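You operate a simulated robot arm through the tools that you are given. There is no shell and no other tool. Be economical: measure what you need, move in short steps, check, and stop when the job is done.

Carry out the task below with a simulated two-armed robot. There is one attempt and no reset: what you move stays moved.

JOB
Coat pump A with oil for storage: 12.5 ml flask, quarter turn back; then 22.5 ml flask, quarter turn forward.
Fine: each flask goes on a valve seat of the oiling stand and stays there; turn the barring wheel by hand.

Only the result counts: the job must be done as asked and must still hold three seconds after the hand-in. Knocking over, shifting, dropping, spilling or breaking anything else fails it.

ROBOT AND FRAMES
Two 7-joint arms with fingered hands on one trunk, on a base that drives. Base frame: it is fixed to the floor where the robot stands at the start and does not move with it; the origin is under the middle of the robot, x ahead of it, y to its left, z up. Units: m, degrees, N and s.
The left shoulder is at the start at [0.141, 0.173, 0.999], the right one opposite. With the tool pointing down near the work surface each hand reaches from about 0.1 to 0.86 m from the robot's upright axis, wherever it stands, measured 20 degrees to its own side. Places, roughly: barring wheel [0.6, -0.4, 0.7]. Payload 3.5 kg a hand.
The TCP of each hand is the grasp point between the finger pads, 0.03 m short of the fingertips. In the tool frame z runs along the fingers and y along their closing line. Largest opening 0.104 m; the body of the gripper starts 0.035 m behind the TCP. The gripper is a hand of 3 fingers: y runs from the thumb to the fingers, the wrist lies at [-0.015, -0.104, -0.178] in the tool frame, and closing takes about 1.5 s.
Orientation is that of the tool frame in the base frame, as [roll, pitch, yaw] about the fixed x, y, z axes, in that order (R = Rz(yaw) Ry(pitch) Rx(roll)). With the fingers straight down and the wrist toward the robot, the tool's x, y and z point along [0, 1, 0], [1, 0, 0] and [0, 0, -1] of the base frame.

CONTROLS
- The arms move only by the tool jog_arm. It takes "left_increments", "right_increments" or both (then of equal length, played together; a hand with none holds still); each is a list of rows, each an object of numbers (a shift or turn left out is 0, a gripper value left out holds the last): "x", "y", "z": the shift along the tool's x, y, z in units of 40 mm (1.0 is 40 mm); "ax", "ay", "az": the turn, a rotation vector about the tool's x, y, z in units of 8 degrees (1.0 is 8 degrees); "gripper": the gripper command, from -1 (shut) to 1 (fully open), values between in proportion. In form: [{"x": .., "y": .., "z": .., "ax": .., "ay": .., "az": .., "gripper": ..}, ...]. A call has 1 to 12 rows; each row shifts and turns the commanded pose from where the row before left it, along the tool's axes as they then stand. A call with a number of a shift or a turn outside -1 to 1 is refused whole. Rows are played at 5 a second. More than 0.05 m and 8.6 degrees between two rows, or a gripper value outside its range, and nothing of the call is played. Where a pose cannot be reached the arm comes as near as it can. A force on the tool above 90 N (or 10 N above the force at the start of the call, whichever is more), or a blocked arm, ends the call early, and 0.2 s more pass. Each finger travels about 0.072 m/s and halts on what it meets, pressing with about 21 N; the grip force reading is that of the motor and also rises with nothing between the fingers. The clock runs only during rows and for 0.2 s after the last one: add rows that do not move to give the fingers time. It gives the time, the measured TCP pose, the force on the tool (base axes), the opening and the grip force at its end, in the units of the frame above (readings bear some noise), with the torque about the TCP (base axes, N m) and any sound that the robot's microphone picked up.
- Cameras (640 x 400 px; columns grow to the right, rows downward): "scene" is now at [0.2516, -0.0569, 1.2039]; the picture's right is [-0.59, -0.80, 0.00], its down [-0.33, 0.24, -0.91] and it looks along [0.73, -0.54, -0.41] (base axes); focal length 214 px, centre (320, 200). "left" rides on the left gripper at [-0.064, -0.094, -0.117] in its tool frame; the picture's right is [-0.72, -0.33, 0.61], its down [0.64, -0.65, 0.40] and it looks along [0.27, 0.68, 0.68] (tool axes); focal length 238 px, centre (320, 200). "right" rides on the right gripper at [0.064, -0.094, -0.117] in its tool frame; the picture's right is [-0.72, 0.33, -0.61], its down [-0.64, -0.65, 0.40] and it looks along [-0.27, 0.68, 0.68] (tool axes); focal length 238 px, centre (320, 200). There is no depth. A picture from a camera that has moved, and an enlarged one, comes with that camera's place and axes in the base frame and with its lens. The place of the scene camera against the robot may be out by one fixed shift of up to 0.025 m in any direction.
- camera(camera): a new picture of that camera. The clock stands still meanwhile.
- raise_lower(by): slides the trunk up (or, below 0, down) by that many m; the arms and the scene camera ride with it, the base frame stays. It gives what a move gives, with no picture.
- base_move(legs): drives the robot by 1 to 6 legs, each [ahead, left, turn to the left] in m, m and degrees, along the robot's own axes; the way and the turn of a leg run together, so that a leg with both is an arc; at most 1.5 m and 180 degrees a leg. The arms and the cameras ride along, it lands a little off, and it stops where it bumps. It gives what a move gives.
- set_grasp(shape, hand): the hand has 3 fingers and takes this shape, open, in about a second: jaw (thumb against the fingers, like two jaws); tri (thumb and two fingers); tip (a fingertip pinch); poke (one finger out to press); point (the index stretched); flat (the hand flat); cup (the hand cupped); fist (a fist). The gripper value then closes the fingers along that shape, each until it touches; the sizes above hold for jaw. It gives what a move gives, with no picture.
- pan_tilt(pan, tilt): turns the head with the scene camera to pan (to the left, within 86 degrees either way) and tilt (down, from -29 to 69), counted from straight ahead of the robot. It gives what a move gives.
- zoom(camera, box): a new picture of the part [left, top, right, bottom] of that camera's present view, enlarged. The clock stands still meanwhile.
- finish_job(): hands the job in; it is judged then, once.

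Work in short steps. Places have to be worked out from the pictures, the camera data and where the tool is seen: move nearer, look again, correct. Check each grasp and each placing, and mend what went wrong. You have 120 turns and 92 pictures in all, those below and enlarged ones among them. Open the grippers and draw the arms clear of the work before you hand the job in, unless the task says otherwise; then end with one line.

The tools are called after "Emit:" as a command line: name --argument value ..., lists and objects as JSON in quotes. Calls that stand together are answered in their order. jog_arm: Moves the arms, as the interface text tells. Its arguments: {"type":"object","properties":{"left_increments":{"type":"array","items":{"type":"object","properties":{"x":{"type":"number"},"y":{"type":"number"},"z":{"type":"number"},"ax":{"type":"number"},"ay":{"type":"number"},"az":{"type":"number"},"gripper":{"type":"number"}}}},"right_increments":{"type":"array","items":{"type":"object","properties":{"x":{"type":"number"},"y":{"type":"number"},"z":{"type":"number"},"ax":{"type":"number"},"ay":{"type":"number"},"az":{"type":"number"},"gripper":{"type":"number"}}}}},"required":[]} The other tools are called the same way: raise_lower (by) slides the trunk up or down; set_grasp (shape, hand) gives the hand a shape; base_move (legs) drives the base; pan_tilt (pan, tilt) turns the head that bears the scene camera; camera (camera) takes a picture; zoom (camera, box) takes an enlarged picture of a part of a camera's view; finish_job () hands the job in.

At the start:

```text
time_s: 0.0
left_tcp_pos: [0.4916, -0.028, 1.0407]
left_tool_rot: [180.0, 0.0, 89.9]
left_contact_force: [0.6, -0.4, -0.4]
left_torque: [0.02, -0.04, 0.0]
left_grip_width: 0.1035
left_grasp_force: 0.1
left_shape: jaw
right_tcp_pos: [0.3682, -0.3929, 1.1515]
right_tool_rot: [-180.0, -0.1, 90.0]
right_contact_force: [0.9, -0.1, 0.0]
right_torque: [-0.04, -0.03, -0.04]
right_grip_width: 0.1037
right_grasp_force: 0.0
right_shape: jaw
trunk travel left (down, up): [-0.1, 0.654]
robot x, y, heading: [-0.0025, -0.0026, -0.0]
head pan, tilt: [-36.5, 24.1]
```

scene: 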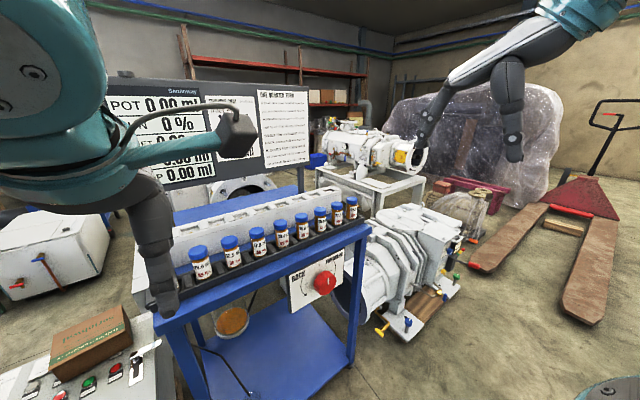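
right: 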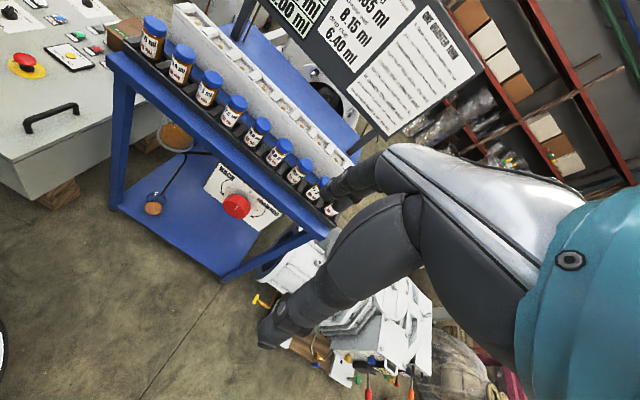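
left: 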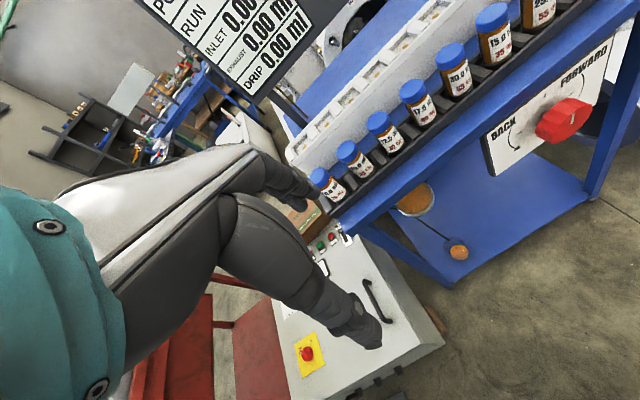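

The pictures show eight flasks in a rack, a stand with valve seats behind it, a display with a card, and a barring wheel. I read the card and labels first.

Emit:
zoom --camera "scene" --box '[100, 70, 320, 200]'

Emit:
zoom --camera "scene" --box '[170, 180, 380, 310]'

Emit:
zoom --camera "right" --box '[300, 0, 490, 140]'

Emit:
zoom --camera "left" --box '[280, 0, 640, 220]'

```text
2.91 times, centred on (210, 135) of scene
camera zoom: at [0.2516, -0.0569, 1.2039], right [-0.59, -0.8, 0.0], down [-0.33, 0.24, -0.91], along [0.73, -0.54, -0.41], focal length 624 px, centre (640, 389)
```

zoom: 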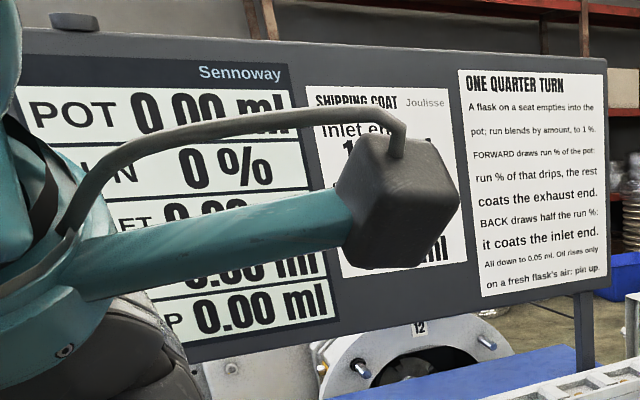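

```text
3.05 times, centred on (275, 245) of scene
camera zoom: at [0.2516, -0.0569, 1.2039], right [-0.59, -0.8, 0.0], down [-0.33, 0.24, -0.91], along [0.73, -0.54, -0.41], focal length 654 px, centre (457, 63)
```

zoom: 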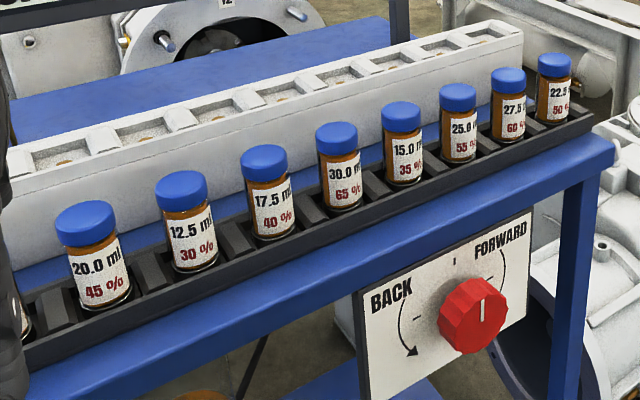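

```text
2.86 times, centred on (395, 70) of right
camera zoom: at [0.2747, -0.329, 1.2682], right [0.33, -0.72, 0.61], down [-0.65, -0.64, -0.4], along [0.68, -0.27, -0.68], focal length 681 px, centre (106, 571)
```

zoom: 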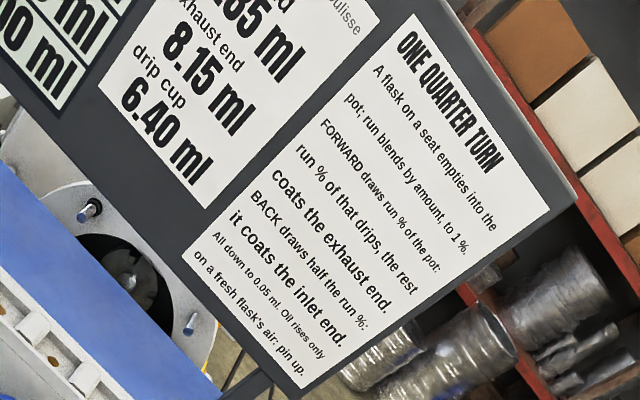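

```text
1.78 times, centred on (460, 110) of left
camera zoom: at [0.3984, -0.0907, 1.1594], right [-0.33, -0.72, -0.61], down [-0.65, 0.64, -0.4], along [0.68, 0.27, -0.68], focal length 424 px, centre (71, 360)
```

zoom: 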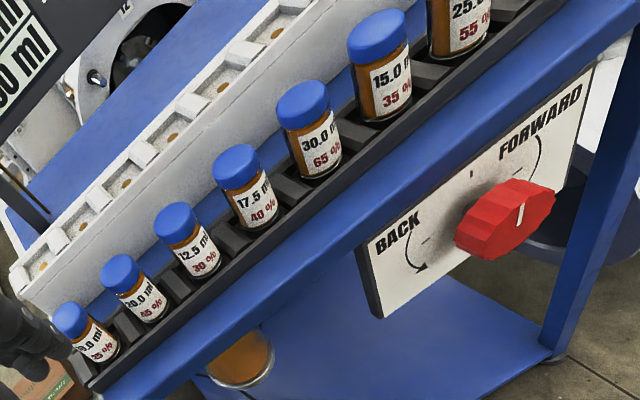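

The card's coat figures (8.15 exhaust, 6.40 drip) match the asked sequence: back on 12.5 ml gives 1.85, then forward at 44 % gives 14.55 = 8.15 + 6.40. Now I look closer at the seats and the rest of the stand.

Emit:
zoom --camera "right" --box '[110, 0, 350, 150]'

Emit:
zoom --camera "right" --box '[120, 100, 380, 260]'

Emit:
zoom --camera "left" --box '[270, 20, 450, 220]'

```text
2.67 times, centred on (230, 75) of right
camera zoom: at [0.2747, -0.329, 1.2682], right [0.33, -0.72, 0.61], down [-0.65, -0.64, -0.4], along [0.68, -0.27, -0.68], focal length 636 px, centre (560, 533)
```

zoom: 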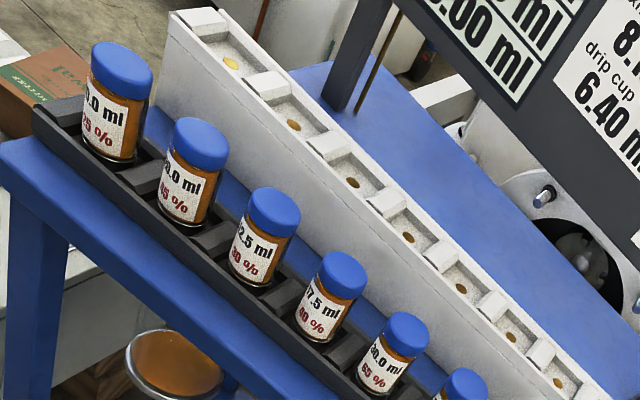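

```text
2.46 times, centred on (250, 180) of right
camera zoom: at [0.2747, -0.329, 1.2682], right [0.33, -0.72, 0.61], down [-0.65, -0.64, -0.4], along [0.68, -0.27, -0.68], focal length 587 px, centre (492, 249)
```

zoom: 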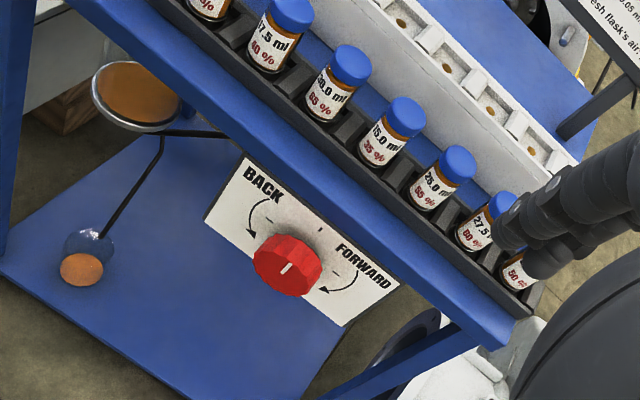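

```text
2.00 times, centred on (360, 120) of left
camera zoom: at [0.3984, -0.0907, 1.1594], right [-0.33, -0.72, -0.61], down [-0.65, 0.64, -0.4], along [0.68, 0.27, -0.68], focal length 477 px, centre (240, 360)
```

zoom: 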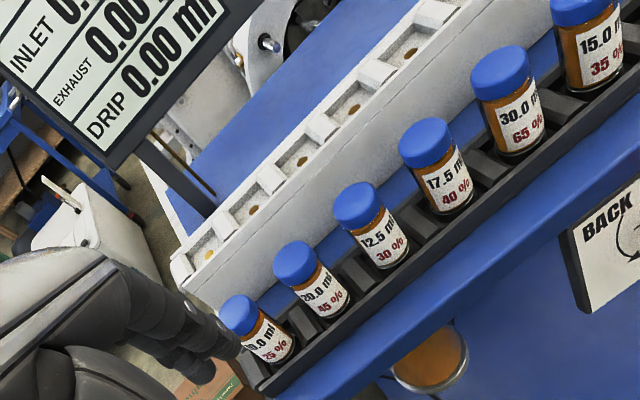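

Triangulating with the wrist cameras: the flask row is at x≈0.714, the 12.5 ml cap at y≈-0.136 and the 22.5 ml one at y≈-0.544, cap tops near z≈0.89. The seats are at x≈0.84, pitch 0.068, z≈0.87. I bring the left hand forward for a closer look at the seats.

Emit:
jog_arm --left_increments '[{"y": 1}, {"y": 1}, {"y": 1}, {}, {}]'

Emit:
camera --camera "left"

```text
time_s: 1.2
left_tcp_pos: [0.6136, -0.0272, 1.0404]
left_tool_rot: [179.9, 0.0, 90.0]
left_contact_force: [-0.6, -0.7, -0.7]
left_torque: [0.01, -0.03, 0.04]
left_grip_width: 0.1038
left_grasp_force: 0.0
left_shape: jaw
right_tcp_pos: [0.3672, -0.3938, 1.1514]
right_tool_rot: [-180.0, 0.0, 90.0]
right_contact_force: [-1.3, 0.1, -1.4]
right_torque: [0.0, 0.01, 0.01]
right_grip_width: 0.1036
right_grasp_force: 0.1
right_shape: jaw
trunk travel left (down, up): [-0.1, 0.654]
robot x, y, heading: [-0.0027, 0.0027, -0.1]
head pan, tilt: [-36.5, 24.1]
```

```text
81 pictures are left
camera left: at [0.5195, -0.0911, 1.1595], right [-0.33, -0.72, -0.61], down [-0.65, 0.64, -0.4], along [0.68, 0.27, -0.68], focal length 238 px, centre (320, 200)
```

left: 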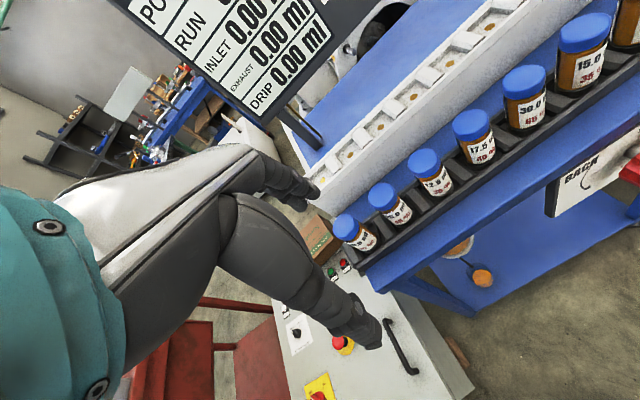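

Emit:
zoom --camera "left" --box '[310, 60, 470, 200]'

Emit:
zoom --camera "left" --box '[400, 0, 520, 100]'

```text
2.86 times, centred on (390, 130) of left
camera zoom: at [0.5195, -0.0911, 1.1595], right [-0.33, -0.72, -0.61], down [-0.65, 0.64, -0.4], along [0.68, 0.27, -0.68], focal length 681 px, centre (120, 400)
```

zoom: 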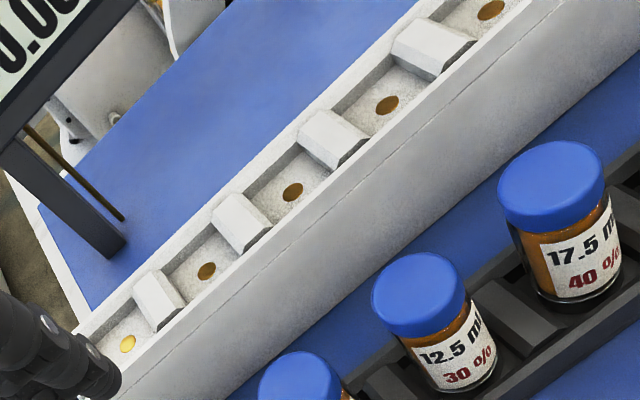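

```text
4.00 times, centred on (460, 50) of left
camera zoom: at [0.5195, -0.0911, 1.1595], right [-0.33, -0.72, -0.61], down [-0.65, 0.64, -0.4], along [0.68, 0.27, -0.68], focal length 953 px, centre (-240, 800)
```

zoom: 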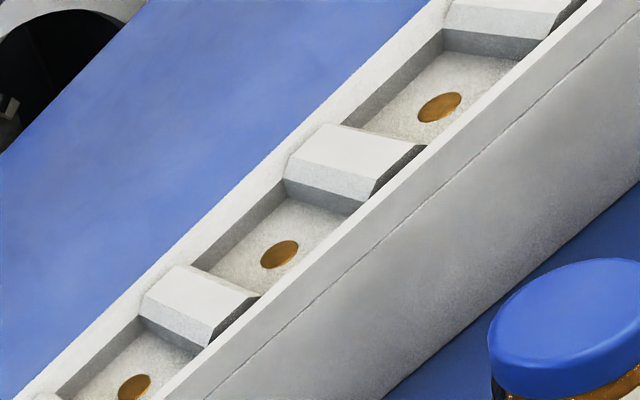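

The leftmost seat's pin looks brighter than the others, and the card says "pin up", so I need to inspect the pins. I bring the right hand forward to see the right-hand seats and the 22.5 flask.

Emit:
jog_arm --right_increments '[{"y": 1}, {"y": 1}, {"y": 1}, {"y": 1}, {}, {}]'

Emit:
camera --camera "right"

```text
time_s: 2.6
left_tcp_pos: [0.6129, -0.0271, 1.0413]
left_tool_rot: [179.9, -0.1, 89.9]
left_contact_force: [1.1, -0.7, -0.2]
left_torque: [0.02, -0.03, -0.03]
left_grip_width: 0.1037
left_grasp_force: 0.1
left_shape: jaw
right_tcp_pos: [0.527, -0.3929, 1.1514]
right_tool_rot: [-179.9, -0.1, 89.9]
right_contact_force: [0.1, -0.6, 0.3]
right_torque: [0.0, 0.02, -0.01]
right_grip_width: 0.1038
right_grasp_force: 0.0
right_shape: jaw
trunk travel left (down, up): [-0.1, 0.654]
robot x, y, heading: [0.0009, 0.0015, -0.3]
head pan, tilt: [-36.5, 24.1]
```

```text
78 pictures are left
camera right: at [0.4349, -0.3286, 1.2686], right [0.33, -0.72, 0.61], down [-0.65, -0.64, -0.4], along [0.68, -0.27, -0.68], focal length 238 px, centre (320, 200)
```

right: 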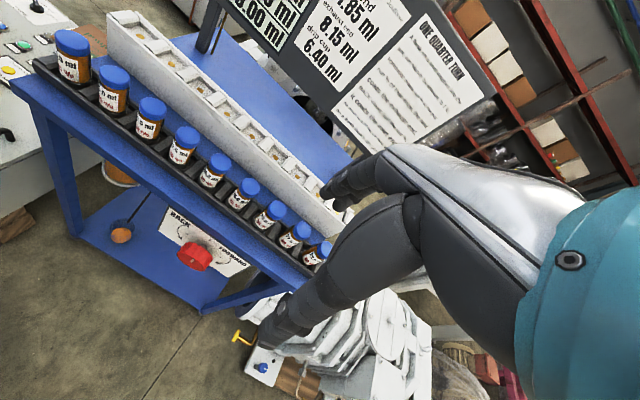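

Emit:
zoom --camera "right" --box '[210, 100, 350, 200]'

Emit:
zoom --camera "right" --box '[100, 0, 240, 110]'

Emit:
zoom --camera "right" --box '[300, 0, 490, 130]'

Emit:
zoom --camera "right" --box '[140, 150, 350, 290]'

```text
4.00 times, centred on (280, 150) of right
camera zoom: at [0.4349, -0.3286, 1.2686], right [0.33, -0.72, 0.61], down [-0.65, -0.64, -0.4], along [0.68, -0.27, -0.68], focal length 953 px, centre (480, 400)
```

zoom: 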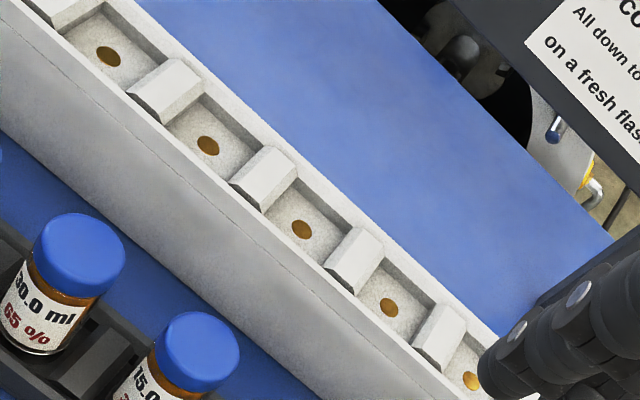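

```text
3.64 times, centred on (170, 55) of right
camera zoom: at [0.4349, -0.3286, 1.2686], right [0.33, -0.72, 0.61], down [-0.65, -0.64, -0.4], along [0.68, -0.27, -0.68], focal length 867 px, centre (866, 727)
```

zoom: 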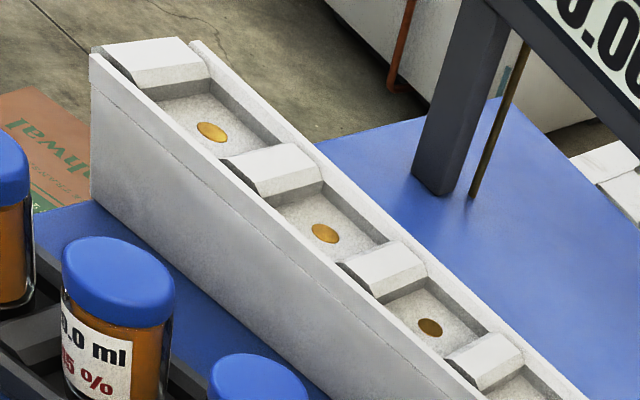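

```text
3.08 times, centred on (395, 65) of right
camera zoom: at [0.4349, -0.3286, 1.2686], right [0.33, -0.72, 0.61], down [-0.65, -0.64, -0.4], along [0.68, -0.27, -0.68], focal length 733 px, centre (89, 615)
```

zoom: 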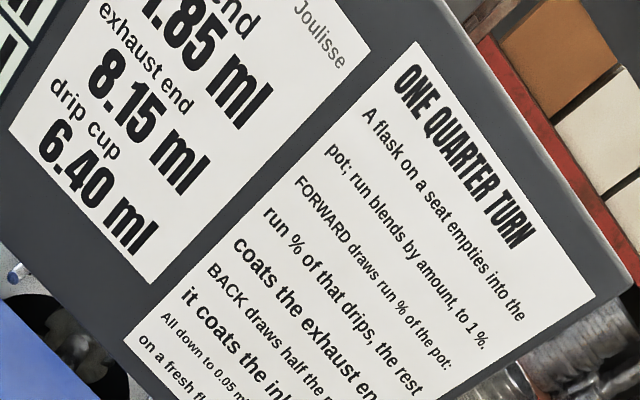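

```text
2.86 times, centred on (245, 220) of right
camera zoom: at [0.4349, -0.3286, 1.2686], right [0.33, -0.72, 0.61], down [-0.65, -0.64, -0.4], along [0.68, -0.27, -0.68], focal length 681 px, centre (534, 143)
```

zoom: 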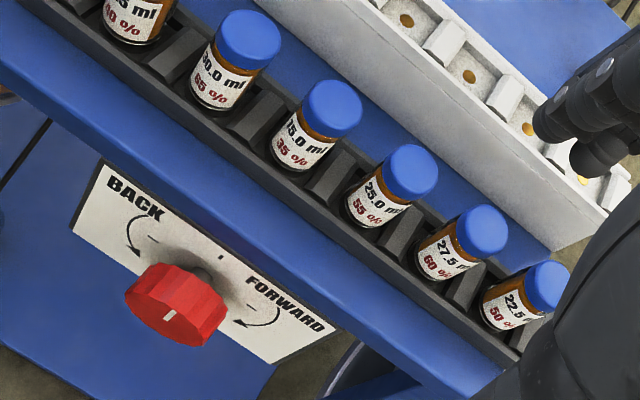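

All seat pins look alike, so any seat will do. The 22.5 flask is at the right end of the rack. The seats are near the limit of reach, so I check the floor before driving a little nearer.

Emit:
pan_tilt --pan -20 --tilt 60

Emit:
camera --camera "scene"

```text
time_s: 3.6
left_tcp_pos: [0.6129, -0.0288, 1.0411]
left_tool_rot: [179.9, 0.0, 90.1]
left_contact_force: [-0.2, 0.0, 0.1]
left_torque: [-0.01, 0.02, -0.01]
left_grip_width: 0.1037
left_grasp_force: 0.1
left_shape: jaw
right_tcp_pos: [0.5286, -0.3929, 1.1516]
right_tool_rot: [180.0, 0.0, 90.0]
right_contact_force: [-0.2, -0.7, 0.4]
right_torque: [0.04, 0.01, -0.01]
right_grip_width: 0.1037
right_grasp_force: 0.0
right_shape: jaw
trunk travel left (down, up): [-0.1, 0.654]
robot x, y, heading: [-0.0022, -0.0011, 0.0]
head pan, tilt: [-20.0, 60.0]
```

```text
73 pictures are left
camera scene: at [0.2401, -0.0248, 1.1524], right [-0.34, -0.94, 0.0], down [-0.81, 0.3, -0.5], along [0.47, -0.17, -0.87], focal length 214 px, centre (320, 200)
```

scene: 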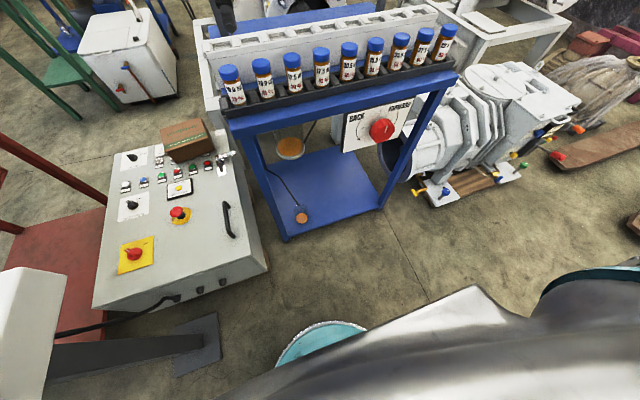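

The floor ahead is open, with about 0.4 m between the base and the stand. I drive 0.08 m ahead and 0.12 m to the right.

Emit:
base_move --legs '[[0.08, -0.12, 0]]'

Emit:
pan_tilt --pan -20 --tilt 40

Emit:
camera --camera "scene"

Emit:
camera --camera "right"

```text
time_s: 5.0
left_tcp_pos: [0.6929, -0.1477, 1.0417]
left_tool_rot: [-179.9, 0.0, 90.0]
left_contact_force: [-0.5, 0.1, -0.2]
left_torque: [0.0, 0.02, 0.0]
left_grip_width: 0.1039
left_grasp_force: 0.1
left_shape: jaw
right_tcp_pos: [0.6076, -0.5143, 1.1512]
right_tool_rot: [-180.0, 0.0, 90.0]
right_contact_force: [0.4, -0.7, -0.4]
right_torque: [0.02, -0.04, 0.0]
right_grip_width: 0.1038
right_grasp_force: 0.1
right_shape: jaw
trunk travel left (down, up): [-0.1, 0.654]
robot x, y, heading: [0.0816, -0.1231, 0.0]
head pan, tilt: [-20.0, 60.0]
```

```text
time_s: 5.8
left_tcp_pos: [0.6932, -0.1482, 1.0413]
left_tool_rot: [-180.0, -0.1, 90.0]
left_contact_force: [-0.2, -0.2, 0.5]
left_torque: [-0.04, -0.01, -0.02]
left_grip_width: 0.1038
left_grasp_force: 0.1
left_shape: jaw
right_tcp_pos: [0.6077, -0.514, 1.1514]
right_tool_rot: [-180.0, 0.0, 90.0]
right_contact_force: [0.5, 0.0, 0.0]
right_torque: [0.03, 0.04, 0.03]
right_grip_width: 0.1035
right_grasp_force: 0.0
right_shape: jaw
trunk travel left (down, up): [-0.1, 0.654]
robot x, y, heading: [0.0829, -0.1213, -0.1]
head pan, tilt: [-20.0, 40.0]
```

```text
72 pictures are left
camera scene: at [0.3372, -0.1519, 1.179], right [-0.34, -0.94, 0.0], down [-0.6, 0.22, -0.77], along [0.72, -0.26, -0.64], focal length 214 px, centre (320, 200)
```

scene: 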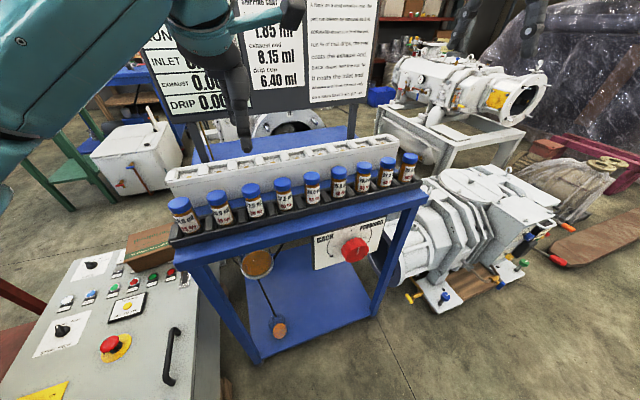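

```text
71 pictures are left
camera right: at [0.5145, -0.4495, 1.2687], right [0.33, -0.72, 0.61], down [-0.65, -0.64, -0.4], along [0.68, -0.27, -0.68], focal length 238 px, centre (320, 200)
```

right: 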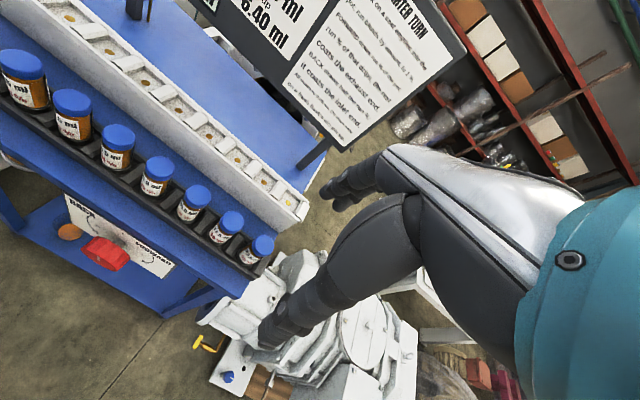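

The 22.5 cap comes out at (0.716, -0.541), which confirms the layout. The left hand is almost over the 12.5 flask, so I move it above the cap and look.

Emit:
jog_arm --left_increments '[{"x": 0.3, "y": 0.525, "gripper": 1}, {"z": 1}, {"z": 0.9}, {}, {}]'

Emit:
camera --camera "left"

Emit:
zoom --camera "scene" --box '[160, 100, 360, 240]'

```text
time_s: 7.0
left_tcp_pos: [0.7142, -0.137, 0.9649]
left_tool_rot: [-180.0, 0.0, 90.1]
left_contact_force: [0.1, 0.3, 0.4]
left_torque: [-0.06, -0.01, 0.01]
left_grip_width: 0.1036
left_grasp_force: 0.0
left_shape: jaw
right_tcp_pos: [0.6074, -0.5137, 1.1518]
right_tool_rot: [179.9, 0.0, 89.9]
right_contact_force: [-1.1, 0.0, -1.1]
right_torque: [-0.02, -0.03, -0.04]
right_grip_width: 0.1037
right_grasp_force: 0.1
right_shape: jaw
trunk travel left (down, up): [-0.1, 0.654]
robot x, y, heading: [0.0807, -0.1217, -0.0]
head pan, tilt: [-20.0, 40.0]
```

```text
70 pictures are left
camera left: at [0.6202, -0.2003, 1.0838], right [-0.33, -0.72, -0.61], down [-0.65, 0.64, -0.4], along [0.68, 0.27, -0.68], focal length 238 px, centre (320, 200)
```

left: 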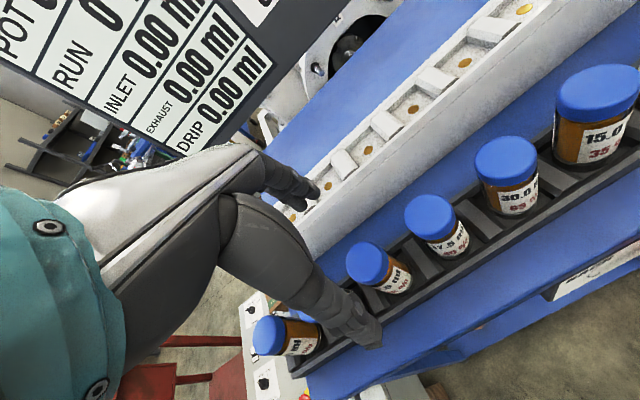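

```text
2.86 times, centred on (260, 170) of scene
camera zoom: at [0.3373, -0.152, 1.1791], right [-0.34, -0.94, 0.0], down [-0.6, 0.22, -0.77], along [0.72, -0.26, -0.64], focal length 613 px, centre (491, 286)
```

zoom: 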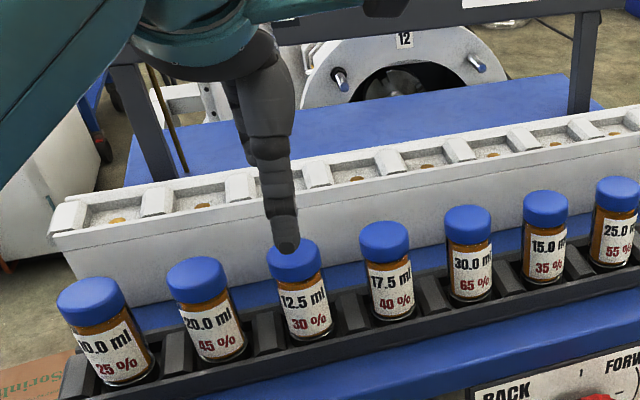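

The 12.5 flask computes to (0.718, -0.135), right under the hand. I lower the TCP to the cap height and close on it.

Emit:
jog_arm --left_increments '[{"z": 0.8, "y": 0.05}, {"z": 0.8}, {"z": 0.7}, {}, {"gripper": -1}, {"gripper": -1}, {"gripper": -1}, {"gripper": -1}, {"gripper": -1}, {"gripper": -1}]'

Emit:
camera --camera "left"

Emit:
zoom --camera "scene" --box '[160, 100, 360, 240]'

```text
time_s: 9.2
left_tcp_pos: [0.7155, -0.1361, 0.873]
left_tool_rot: [179.9, 0.0, 90.1]
left_contact_force: [-1.0, -0.3, 0.8]
left_torque: [0.01, 0.01, 0.0]
left_grip_width: 0.0303
left_grasp_force: 21.1
left_shape: jaw
right_tcp_pos: [0.6076, -0.5141, 1.1519]
right_tool_rot: [-180.0, 0.0, 90.0]
right_contact_force: [0.0, -0.7, 0.2]
right_torque: [-0.01, -0.02, -0.02]
right_grip_width: 0.1039
right_grasp_force: 0.1
right_shape: jaw
trunk travel left (down, up): [-0.1, 0.654]
robot x, y, heading: [0.08, -0.1186, 0.1]
head pan, tilt: [-20.0, 40.0]
```

```text
68 pictures are left
camera left: at [0.6222, -0.1995, 0.9919], right [-0.33, -0.72, -0.61], down [-0.65, 0.64, -0.4], along [0.68, 0.27, -0.68], focal length 238 px, centre (320, 200)
```

left: 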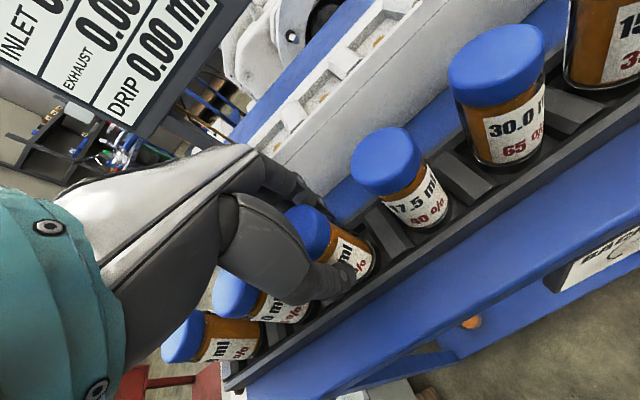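

```text
2.86 times, centred on (260, 170) of scene
camera zoom: at [0.3373, -0.1519, 1.1791], right [-0.34, -0.94, 0.0], down [-0.6, 0.22, -0.77], along [0.72, -0.26, -0.64], focal length 613 px, centre (491, 286)
```

zoom: 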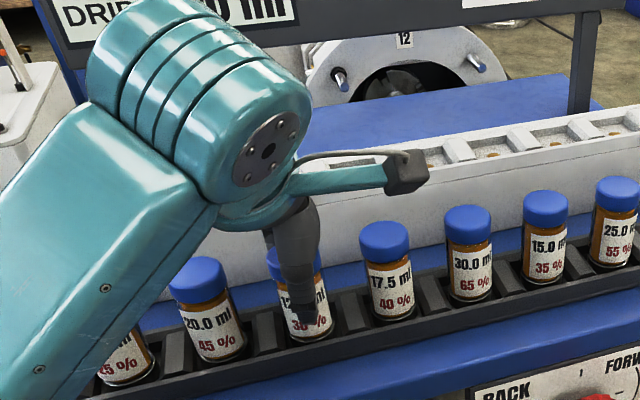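

The grip reads 21 N on a 30 mm body, and the fingertips are about 33 mm above the flask's bottom. I lift it straight up 0.12 m and check.

Emit:
jog_arm --left_increments '[{"z": -0.6}, {"z": -0.8}, {"z": -0.8}, {"z": -0.8}, {}, {}]'

Emit:
camera --camera "left"

Emit:
camera --camera "scene"

```text
time_s: 10.6
left_tcp_pos: [0.7146, -0.1362, 0.9934]
left_tool_rot: [180.0, -0.1, 89.9]
left_contact_force: [0.2, 0.5, -0.9]
left_torque: [0.03, 0.02, 0.01]
left_grip_width: 0.0302
left_grasp_force: 20.9
left_shape: jaw
right_tcp_pos: [0.6082, -0.5145, 1.1507]
right_tool_rot: [-179.9, 0.0, 89.9]
right_contact_force: [0.5, 0.3, 0.0]
right_torque: [0.02, -0.01, 0.0]
right_grip_width: 0.1036
right_grasp_force: 0.1
right_shape: jaw
trunk travel left (down, up): [-0.1, 0.654]
robot x, y, heading: [0.0792, -0.1192, 0.0]
head pan, tilt: [-20.0, 40.0]
```

```text
66 pictures are left
camera left: at [0.6224, -0.2004, 1.112], right [-0.33, -0.72, -0.61], down [-0.65, 0.64, -0.4], along [0.68, 0.27, -0.68], focal length 238 px, centre (320, 200)
```

left: 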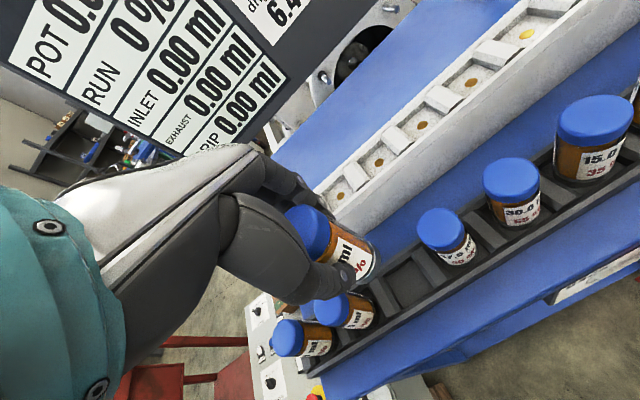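

```text
65 pictures are left
camera scene: at [0.3373, -0.152, 1.1791], right [-0.34, -0.94, 0.0], down [-0.6, 0.22, -0.77], along [0.72, -0.26, -0.64], focal length 214 px, centre (320, 200)
```

scene: 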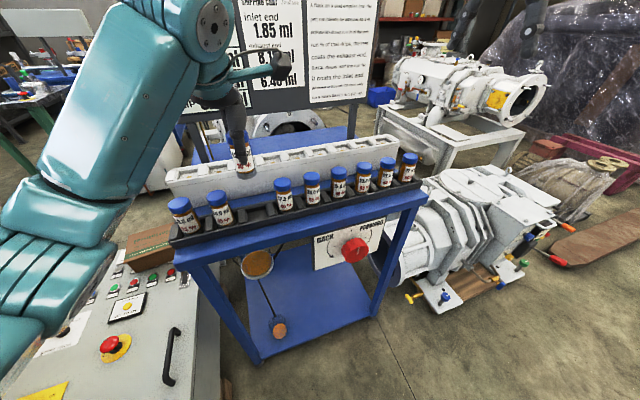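

The 12.5 flask is held clear of the rack. From this view seat 3 is at (0.843, -0.137). I carry the flask over it at this height.

Emit:
jog_arm --left_increments '[{"y": 0.8}, {"y": 0.8}, {"y": 0.8}, {"y": 0.78}, {}, {}]'

Emit:
camera --camera "left"

Emit:
camera --camera "scene"

Emit:
camera --camera "right"

```text
time_s: 12.0
left_tcp_pos: [0.832, -0.1323, 0.9885]
left_tool_rot: [180.0, 0.0, 89.9]
left_contact_force: [0.5, -0.2, -1.5]
left_torque: [-0.02, 0.01, 0.0]
left_grip_width: 0.0301
left_grasp_force: 21.5
left_shape: jaw
left hand out of reach, approached as far as the arm can: row 4
right_tcp_pos: [0.6083, -0.5155, 1.1516]
right_tool_rot: [180.0, 0.1, 90.1]
right_contact_force: [0.3, -0.7, 0.2]
right_torque: [0.0, 0.0, 0.01]
right_grip_width: 0.1035
right_grasp_force: 0.1
right_shape: jaw
trunk travel left (down, up): [-0.1, 0.654]
robot x, y, heading: [0.0848, -0.1218, -0.1]
head pan, tilt: [-20.0, 40.0]
```

```text
64 pictures are left
camera left: at [0.7378, -0.1954, 1.1059], right [-0.33, -0.72, -0.61], down [-0.65, 0.64, -0.4], along [0.68, 0.27, -0.68], focal length 238 px, centre (320, 200)
```

left: 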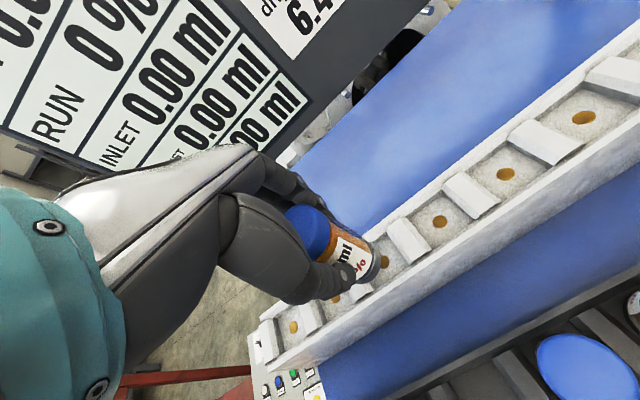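

```text
63 pictures are left
camera scene: at [0.3374, -0.1519, 1.1791], right [-0.34, -0.94, 0.0], down [-0.6, 0.22, -0.77], along [0.72, -0.26, -0.64], focal length 214 px, centre (320, 200)
```

scene: 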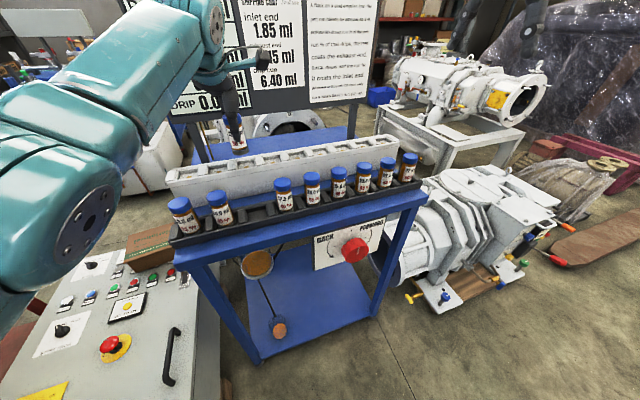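

```text
62 pictures are left
camera right: at [0.5147, -0.4494, 1.2686], right [0.33, -0.72, 0.61], down [-0.65, -0.64, -0.4], along [0.68, -0.27, -0.68], focal length 238 px, centre (320, 200)
```

right: 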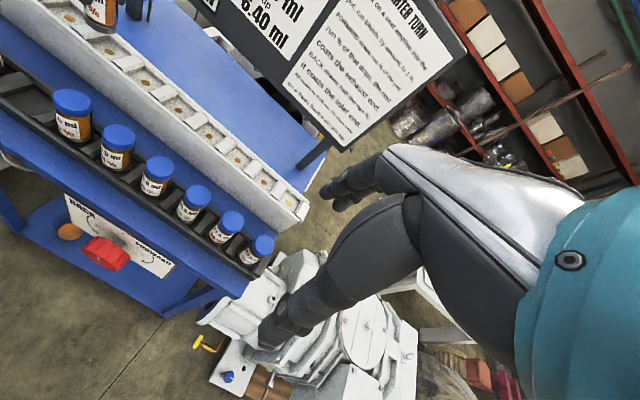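

The left arm runs out of reach 10 mm short. I pull the hand back 60 mm, drive 60 mm ahead, and then go on.

Emit:
jog_arm --left_increments '[{"y": -0.8, "z": -0.1}, {"y": -0.8}, {}]'

Emit:
base_move --legs '[[0.06, 0, 0]]'

```text
time_s: 12.8
left_tcp_pos: [0.7662, -0.1319, 0.9904]
left_tool_rot: [-179.9, 0.0, 90.2]
left_contact_force: [1.2, -0.3, -0.7]
left_torque: [0.03, 0.01, -0.01]
left_grip_width: 0.0297
left_grasp_force: 21.3
left_shape: jaw
right_tcp_pos: [0.6076, -0.5137, 1.1516]
right_tool_rot: [180.0, 0.0, 90.1]
right_contact_force: [0.9, -0.1, 0.7]
right_torque: [-0.03, 0.01, 0.02]
right_grip_width: 0.1035
right_grasp_force: 0.1
right_shape: jaw
trunk travel left (down, up): [-0.1, 0.654]
robot x, y, heading: [0.0817, -0.1221, -0.1]
head pan, tilt: [-20.0, 40.0]
```

```text
time_s: 13.8
left_tcp_pos: [0.8278, -0.132, 0.9907]
left_tool_rot: [-180.0, 0.0, 90.1]
left_contact_force: [-0.2, -0.4, -1.8]
left_torque: [0.0, 0.01, 0.01]
left_grip_width: 0.0303
left_grasp_force: 21.2
left_shape: jaw
right_tcp_pos: [0.6677, -0.5133, 1.1511]
right_tool_rot: [180.0, 0.0, 90.0]
right_contact_force: [0.2, 0.1, -0.8]
right_torque: [-0.01, 0.04, -0.01]
right_grip_width: 0.1038
right_grasp_force: 0.0
right_shape: jaw
trunk travel left (down, up): [-0.1, 0.654]
robot x, y, heading: [0.1366, -0.124, 0.0]
head pan, tilt: [-20.0, 40.0]
```

The hand is at (0.828, -0.132), and the refined seat 3 position is (0.8425, -0.136). I align over it, lower partly and look.

Emit:
jog_arm --left_increments '[{"y": 0.37, "x": -0.1}, {"z": 0.5}, {"z": 0.4}, {}, {}]'

Emit:
camera --camera "left"

Emit:
zoom --camera "scene" --box '[160, 60, 360, 200]'

Emit:
zoom --camera "right" --box '[0, 0, 200, 120]'

```text
time_s: 15.0
left_tcp_pos: [0.8416, -0.1366, 0.9537]
left_tool_rot: [179.9, 0.1, 90.1]
left_contact_force: [0.5, -0.1, -0.3]
left_torque: [-0.02, -0.01, 0.0]
left_grip_width: 0.03
left_grasp_force: 20.6
left_shape: jaw
right_tcp_pos: [0.6677, -0.5141, 1.1514]
right_tool_rot: [180.0, 0.1, 90.0]
right_contact_force: [0.2, 0.3, -1.0]
right_torque: [0.04, -0.03, -0.01]
right_grip_width: 0.1036
right_grasp_force: 0.0
right_shape: jaw
trunk travel left (down, up): [-0.1, 0.654]
robot x, y, heading: [0.1412, -0.1191, 0.2]
head pan, tilt: [-20.0, 40.0]
```

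```text
61 pictures are left
camera left: at [0.7483, -0.2001, 1.0731], right [-0.33, -0.72, -0.61], down [-0.65, 0.64, -0.4], along [0.68, 0.27, -0.68], focal length 238 px, centre (320, 200)
```

left: 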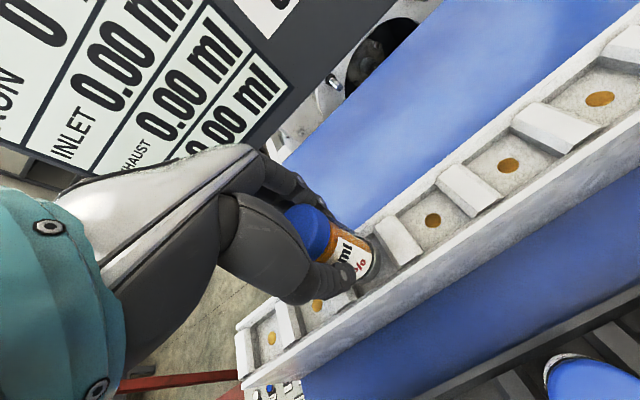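

```text
2.86 times, centred on (260, 130) of scene
camera zoom: at [0.3969, -0.1519, 1.1791], right [-0.34, -0.94, 0.0], down [-0.6, 0.22, -0.77], along [0.72, -0.26, -0.64], focal length 613 px, centre (491, 400)
```

zoom: 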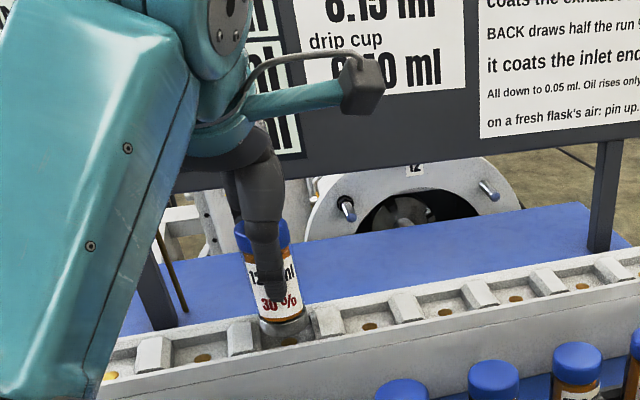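

```text
3.20 times, centred on (100, 60) of right
camera zoom: at [0.5742, -0.4495, 1.2686], right [0.33, -0.72, 0.61], down [-0.65, -0.64, -0.4], along [0.68, -0.27, -0.68], focal length 763 px, centre (1024, 648)
```

zoom: 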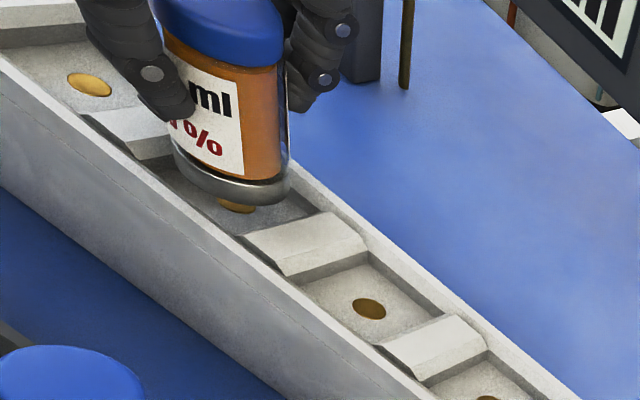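

The flask hangs centred over seat 3, and its metal valve foot points down. I lower it in small steps, watching the force.

Emit:
jog_arm --left_increments '[{"z": 0.15}, {"z": 0.1}, {"z": 0.1}, {"z": 0.05}, {}]'

Emit:
zoom --camera "right" --box '[0, 0, 200, 120]'

```text
time_s: 16.2
left_tcp_pos: [0.8418, -0.1363, 0.9384]
left_tool_rot: [-180.0, 0.0, 90.0]
left_contact_force: [-0.7, 0.6, -1.2]
left_torque: [0.0, 0.0, -0.02]
left_grip_width: 0.0304
left_grasp_force: 20.7
left_shape: jaw
right_tcp_pos: [0.6672, -0.5141, 1.1509]
right_tool_rot: [-180.0, 0.0, 90.0]
right_contact_force: [0.4, 0.0, 0.1]
right_torque: [0.04, -0.05, -0.02]
right_grip_width: 0.1035
right_grasp_force: 0.1
right_shape: jaw
trunk travel left (down, up): [-0.1, 0.654]
robot x, y, heading: [0.1422, -0.1198, -0.0]
head pan, tilt: [-20.0, 40.0]
```

```text
3.20 times, centred on (100, 60) of right
camera zoom: at [0.5742, -0.4495, 1.2687], right [0.33, -0.72, 0.61], down [-0.65, -0.64, -0.4], along [0.68, -0.27, -0.68], focal length 763 px, centre (1024, 648)
```

zoom: 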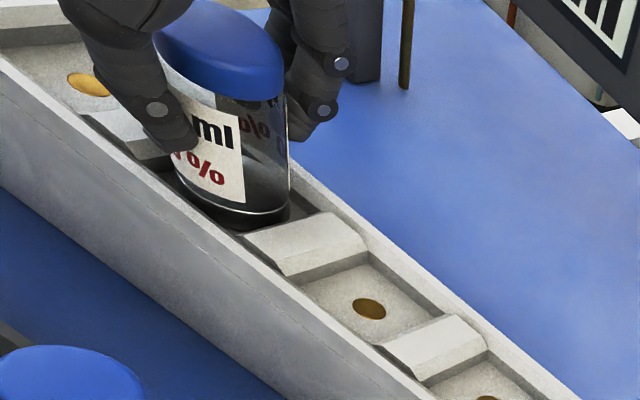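

The flask is already draining. I press down a few mm more until there is light contact, then release it.

Emit:
jog_arm --left_increments '[{"z": 0.05}, {"z": 0.05}, {"z": 0.05}, {}]'

Emit:
camera --camera "left"

```text
time_s: 17.2
left_tcp_pos: [0.8412, -0.1366, 0.9347]
left_tool_rot: [179.7, 0.1, 90.0]
left_contact_force: [2.3, 0.6, 14.5]
left_torque: [0.03, -0.12, 0.0]
left_grip_width: 0.0307
left_grasp_force: 20.6
left_shape: jaw
right_tcp_pos: [0.6658, -0.5135, 1.154]
right_tool_rot: [179.9, -0.1, 90.1]
right_contact_force: [0.2, 0.3, -0.9]
right_torque: [0.02, 0.03, 0.01]
right_grip_width: 0.1038
right_grasp_force: 0.1
right_shape: jaw
trunk travel left (down, up): [-0.1, 0.654]
robot x, y, heading: [0.1369, -0.1212, 0.0]
head pan, tilt: [-20.0, 40.0]
```

```text
57 pictures are left
camera left: at [0.7467, -0.1995, 1.0537], right [-0.32, -0.72, -0.61], down [-0.65, 0.64, -0.41], along [0.69, 0.27, -0.67], focal length 238 px, centre (320, 200)
```

left: 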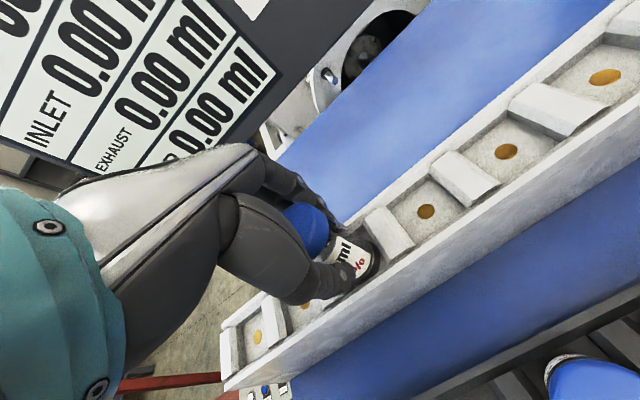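

It is seated with 14 N of contact. I relax, open, and raise the left hand straight up.

Emit:
jog_arm --left_increments '[{"z": -0.06}, {"gripper": 0.6}, {"gripper": 0.6}, {"gripper": 0.6}, {"gripper": 0.6}, {"z": -0.7}, {"z": -0.9}, {"z": -0.9}, {"z": -0.4}, {}]'

Emit:
zoom --camera "right" --box '[0, 0, 200, 120]'

Emit:
camera --camera "left"

```text
time_s: 19.4
left_tcp_pos: [0.8413, -0.1366, 1.0514]
left_tool_rot: [180.0, 0.0, 90.0]
left_contact_force: [0.5, -0.8, 0.2]
left_torque: [0.05, -0.02, -0.02]
left_grip_width: 0.0827
left_grasp_force: 0.0
left_shape: jaw
right_tcp_pos: [0.667, -0.5135, 1.1517]
right_tool_rot: [180.0, 0.0, 90.0]
right_contact_force: [-1.1, -1.3, 0.2]
right_torque: [0.03, -0.03, -0.02]
right_grip_width: 0.1038
right_grasp_force: 0.0
right_shape: jaw
trunk travel left (down, up): [-0.1, 0.654]
robot x, y, heading: [0.1414, -0.12, -0.1]
head pan, tilt: [-20.0, 40.0]
```

```text
3.20 times, centred on (100, 60) of right
camera zoom: at [0.5742, -0.4495, 1.2686], right [0.33, -0.72, 0.61], down [-0.65, -0.64, -0.4], along [0.68, -0.27, -0.68], focal length 763 px, centre (1024, 648)
```

zoom: 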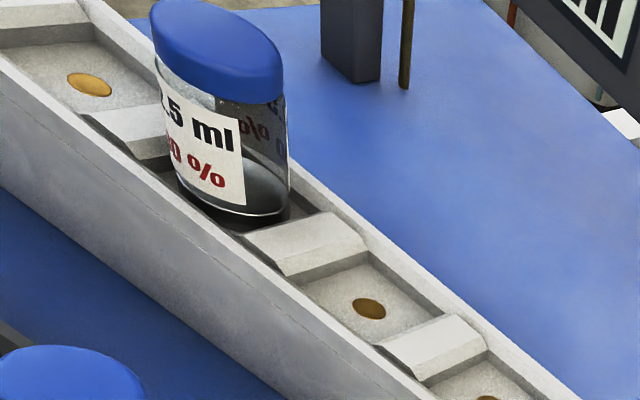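

```text
55 pictures are left
camera left: at [0.7484, -0.2003, 1.1694], right [-0.33, -0.72, -0.61], down [-0.65, 0.64, -0.4], along [0.68, 0.27, -0.68], focal length 238 px, centre (320, 200)
```

left: 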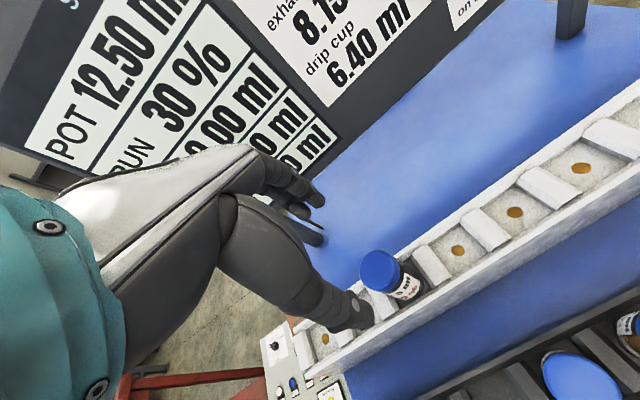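

The display reads POT 12.50 ml and RUN 30 %, so the first flask is done. For the wheel I back off 0.2 m to give the right arm room, then yaw the right hand so that its wrist points to the right.

Emit:
base_move --legs '[[-0.2, 0, 0]]'

Emit:
jog_arm --right_increments '[{"az": -0.9375}, {"az": -0.9375}, {"az": -0.9375}, {"az": -0.9375}, {"az": -0.9375}, {"az": -0.9375}, {"az": -0.9375}, {"az": -0.9375}, {"az": -0.9375}, {"az": -0.9375}, {"az": -0.9375}, {"az": -0.9375}]'

```text
time_s: 21.0
left_tcp_pos: [0.641, -0.1371, 1.0511]
left_tool_rot: [180.0, -0.1, 89.9]
left_contact_force: [0.1, -0.6, -0.8]
left_torque: [0.01, -0.02, 0.0]
left_grip_width: 0.0828
left_grasp_force: 0.0
left_shape: jaw
right_tcp_pos: [0.4646, -0.5154, 1.1527]
right_tool_rot: [-180.0, 0.0, 89.9]
right_contact_force: [-0.2, 1.4, 0.4]
right_torque: [0.02, 0.02, -0.01]
right_grip_width: 0.1035
right_grasp_force: 0.0
right_shape: jaw
trunk travel left (down, up): [-0.1, 0.654]
robot x, y, heading: [-0.0598, -0.1222, -0.1]
head pan, tilt: [-20.0, 40.0]
```

```text
time_s: 23.6
left_tcp_pos: [0.6413, -0.1363, 1.0507]
left_tool_rot: [-179.9, -0.1, 89.9]
left_contact_force: [-0.2, -1.1, 0.1]
left_torque: [0.0, -0.01, 0.02]
left_grip_width: 0.0829
left_grasp_force: 0.0
left_shape: jaw
right_tcp_pos: [0.2997, -0.2918, 1.1305]
right_tool_rot: [-176.4, 0.2, 176.9]
right_contact_force: [-0.5, -0.2, -0.4]
right_torque: [-0.02, 0.02, -0.01]
right_grip_width: 0.1038
right_grasp_force: 0.1
right_shape: jaw
right hand out of reach, approached as far as the arm can: row 2, 3, 4, 5, 6, 7, 8, 9, 10, 11, 12
trunk travel left (down, up): [-0.1, 0.654]
robot x, y, heading: [-0.0588, -0.1236, -0.0]
head pan, tilt: [-20.0, 40.0]
```

The right hand turned, but the arm had to draw in. I pitch the fingers up toward +x while lowering, and see what pose results.

Emit:
jog_arm --right_increments '[{"ay": -0.9375}, {"ay": -0.9375}, {"ay": -0.9375}, {"ay": -0.9375}, {"ay": -0.9375}, {"ay": -0.9375}, {"ay": -0.9375}, {"ay": -0.9375}, {"ay": -0.9375}, {"ay": -0.9375}, {"ay": -0.9375}, {"ay": -0.9375}]'

Emit:
camera --camera "scene"

```text
time_s: 25.7
left_tcp_pos: [0.642, -0.1377, 1.0512]
left_tool_rot: [-180.0, 0.1, 90.0]
left_contact_force: [-0.7, -0.4, -0.4]
left_torque: [0.02, 0.0, -0.02]
left_grip_width: 0.0828
left_grasp_force: 0.0
left_shape: jaw
right_tcp_pos: [0.2539, -0.2363, 1.1423]
right_tool_rot: [-166.8, 68.6, -173.1]
right_contact_force: [6.5, -4.8, -10.9]
right_torque: [0.16, -0.63, 0.35]
right_grip_width: 0.1038
right_grasp_force: 0.1
right_shape: jaw
right hand out of reach, approached as far as the arm can: row 1, 2, 3, 4, 5, 6, 7, 9, 10
trunk travel left (down, up): [-0.1, 0.654]
robot x, y, heading: [-0.0568, -0.1217, -0.1]
head pan, tilt: [-20.0, 40.0]
stopped in row 10 (right hand): the force on the tool passed its limit at 146 N (the readings are from after the stop); the commanded pose is now the measured one
```

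```text
54 pictures are left
camera scene: at [0.197, -0.153, 1.1806], right [-0.35, -0.94, 0.0], down [-0.59, 0.22, -0.78], along [0.73, -0.27, -0.63], focal length 214 px, centre (320, 200)
```

scene: 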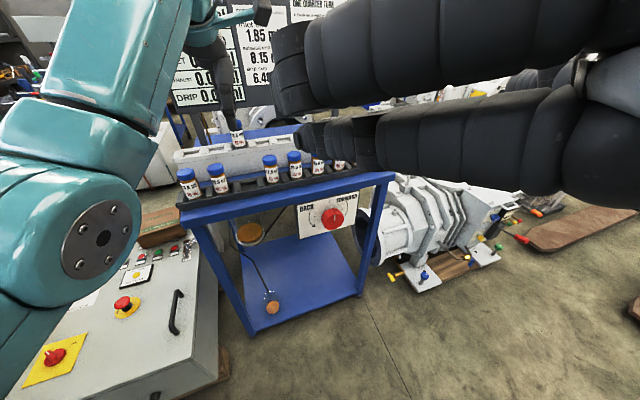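

The hand bumped the robot's own head region. I move it away to the right, down and forward into open space.

Emit:
jog_arm --right_increments '[{"y": -1}, {"y": -1}, {"y": -1, "x": 0.5}, {"y": -1, "x": 1}, {"y": -0.5, "x": 1}, {"x": 1}, {"x": 1}, {"x": 1, "z": 0.5}, {"x": 1, "z": 0.5}, {"z": 1}, {}, {}]'

Emit:
camera --camera "scene"

```text
refused: row 4 steps farther than a row can; nothing moved
```

```text
53 pictures are left
camera scene: at [0.197, -0.153, 1.1806], right [-0.35, -0.94, 0.0], down [-0.59, 0.22, -0.78], along [0.73, -0.27, -0.63], focal length 214 px, centre (320, 200)
```

scene: 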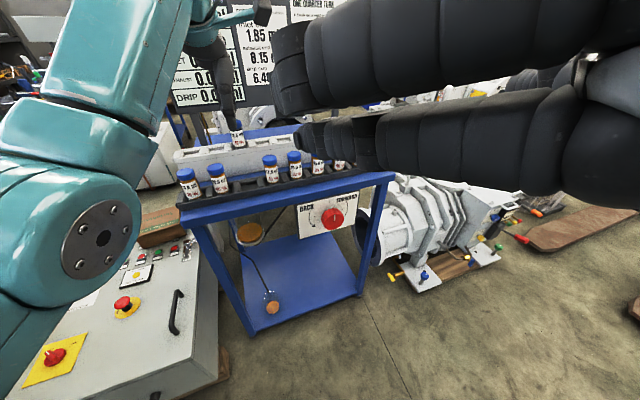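

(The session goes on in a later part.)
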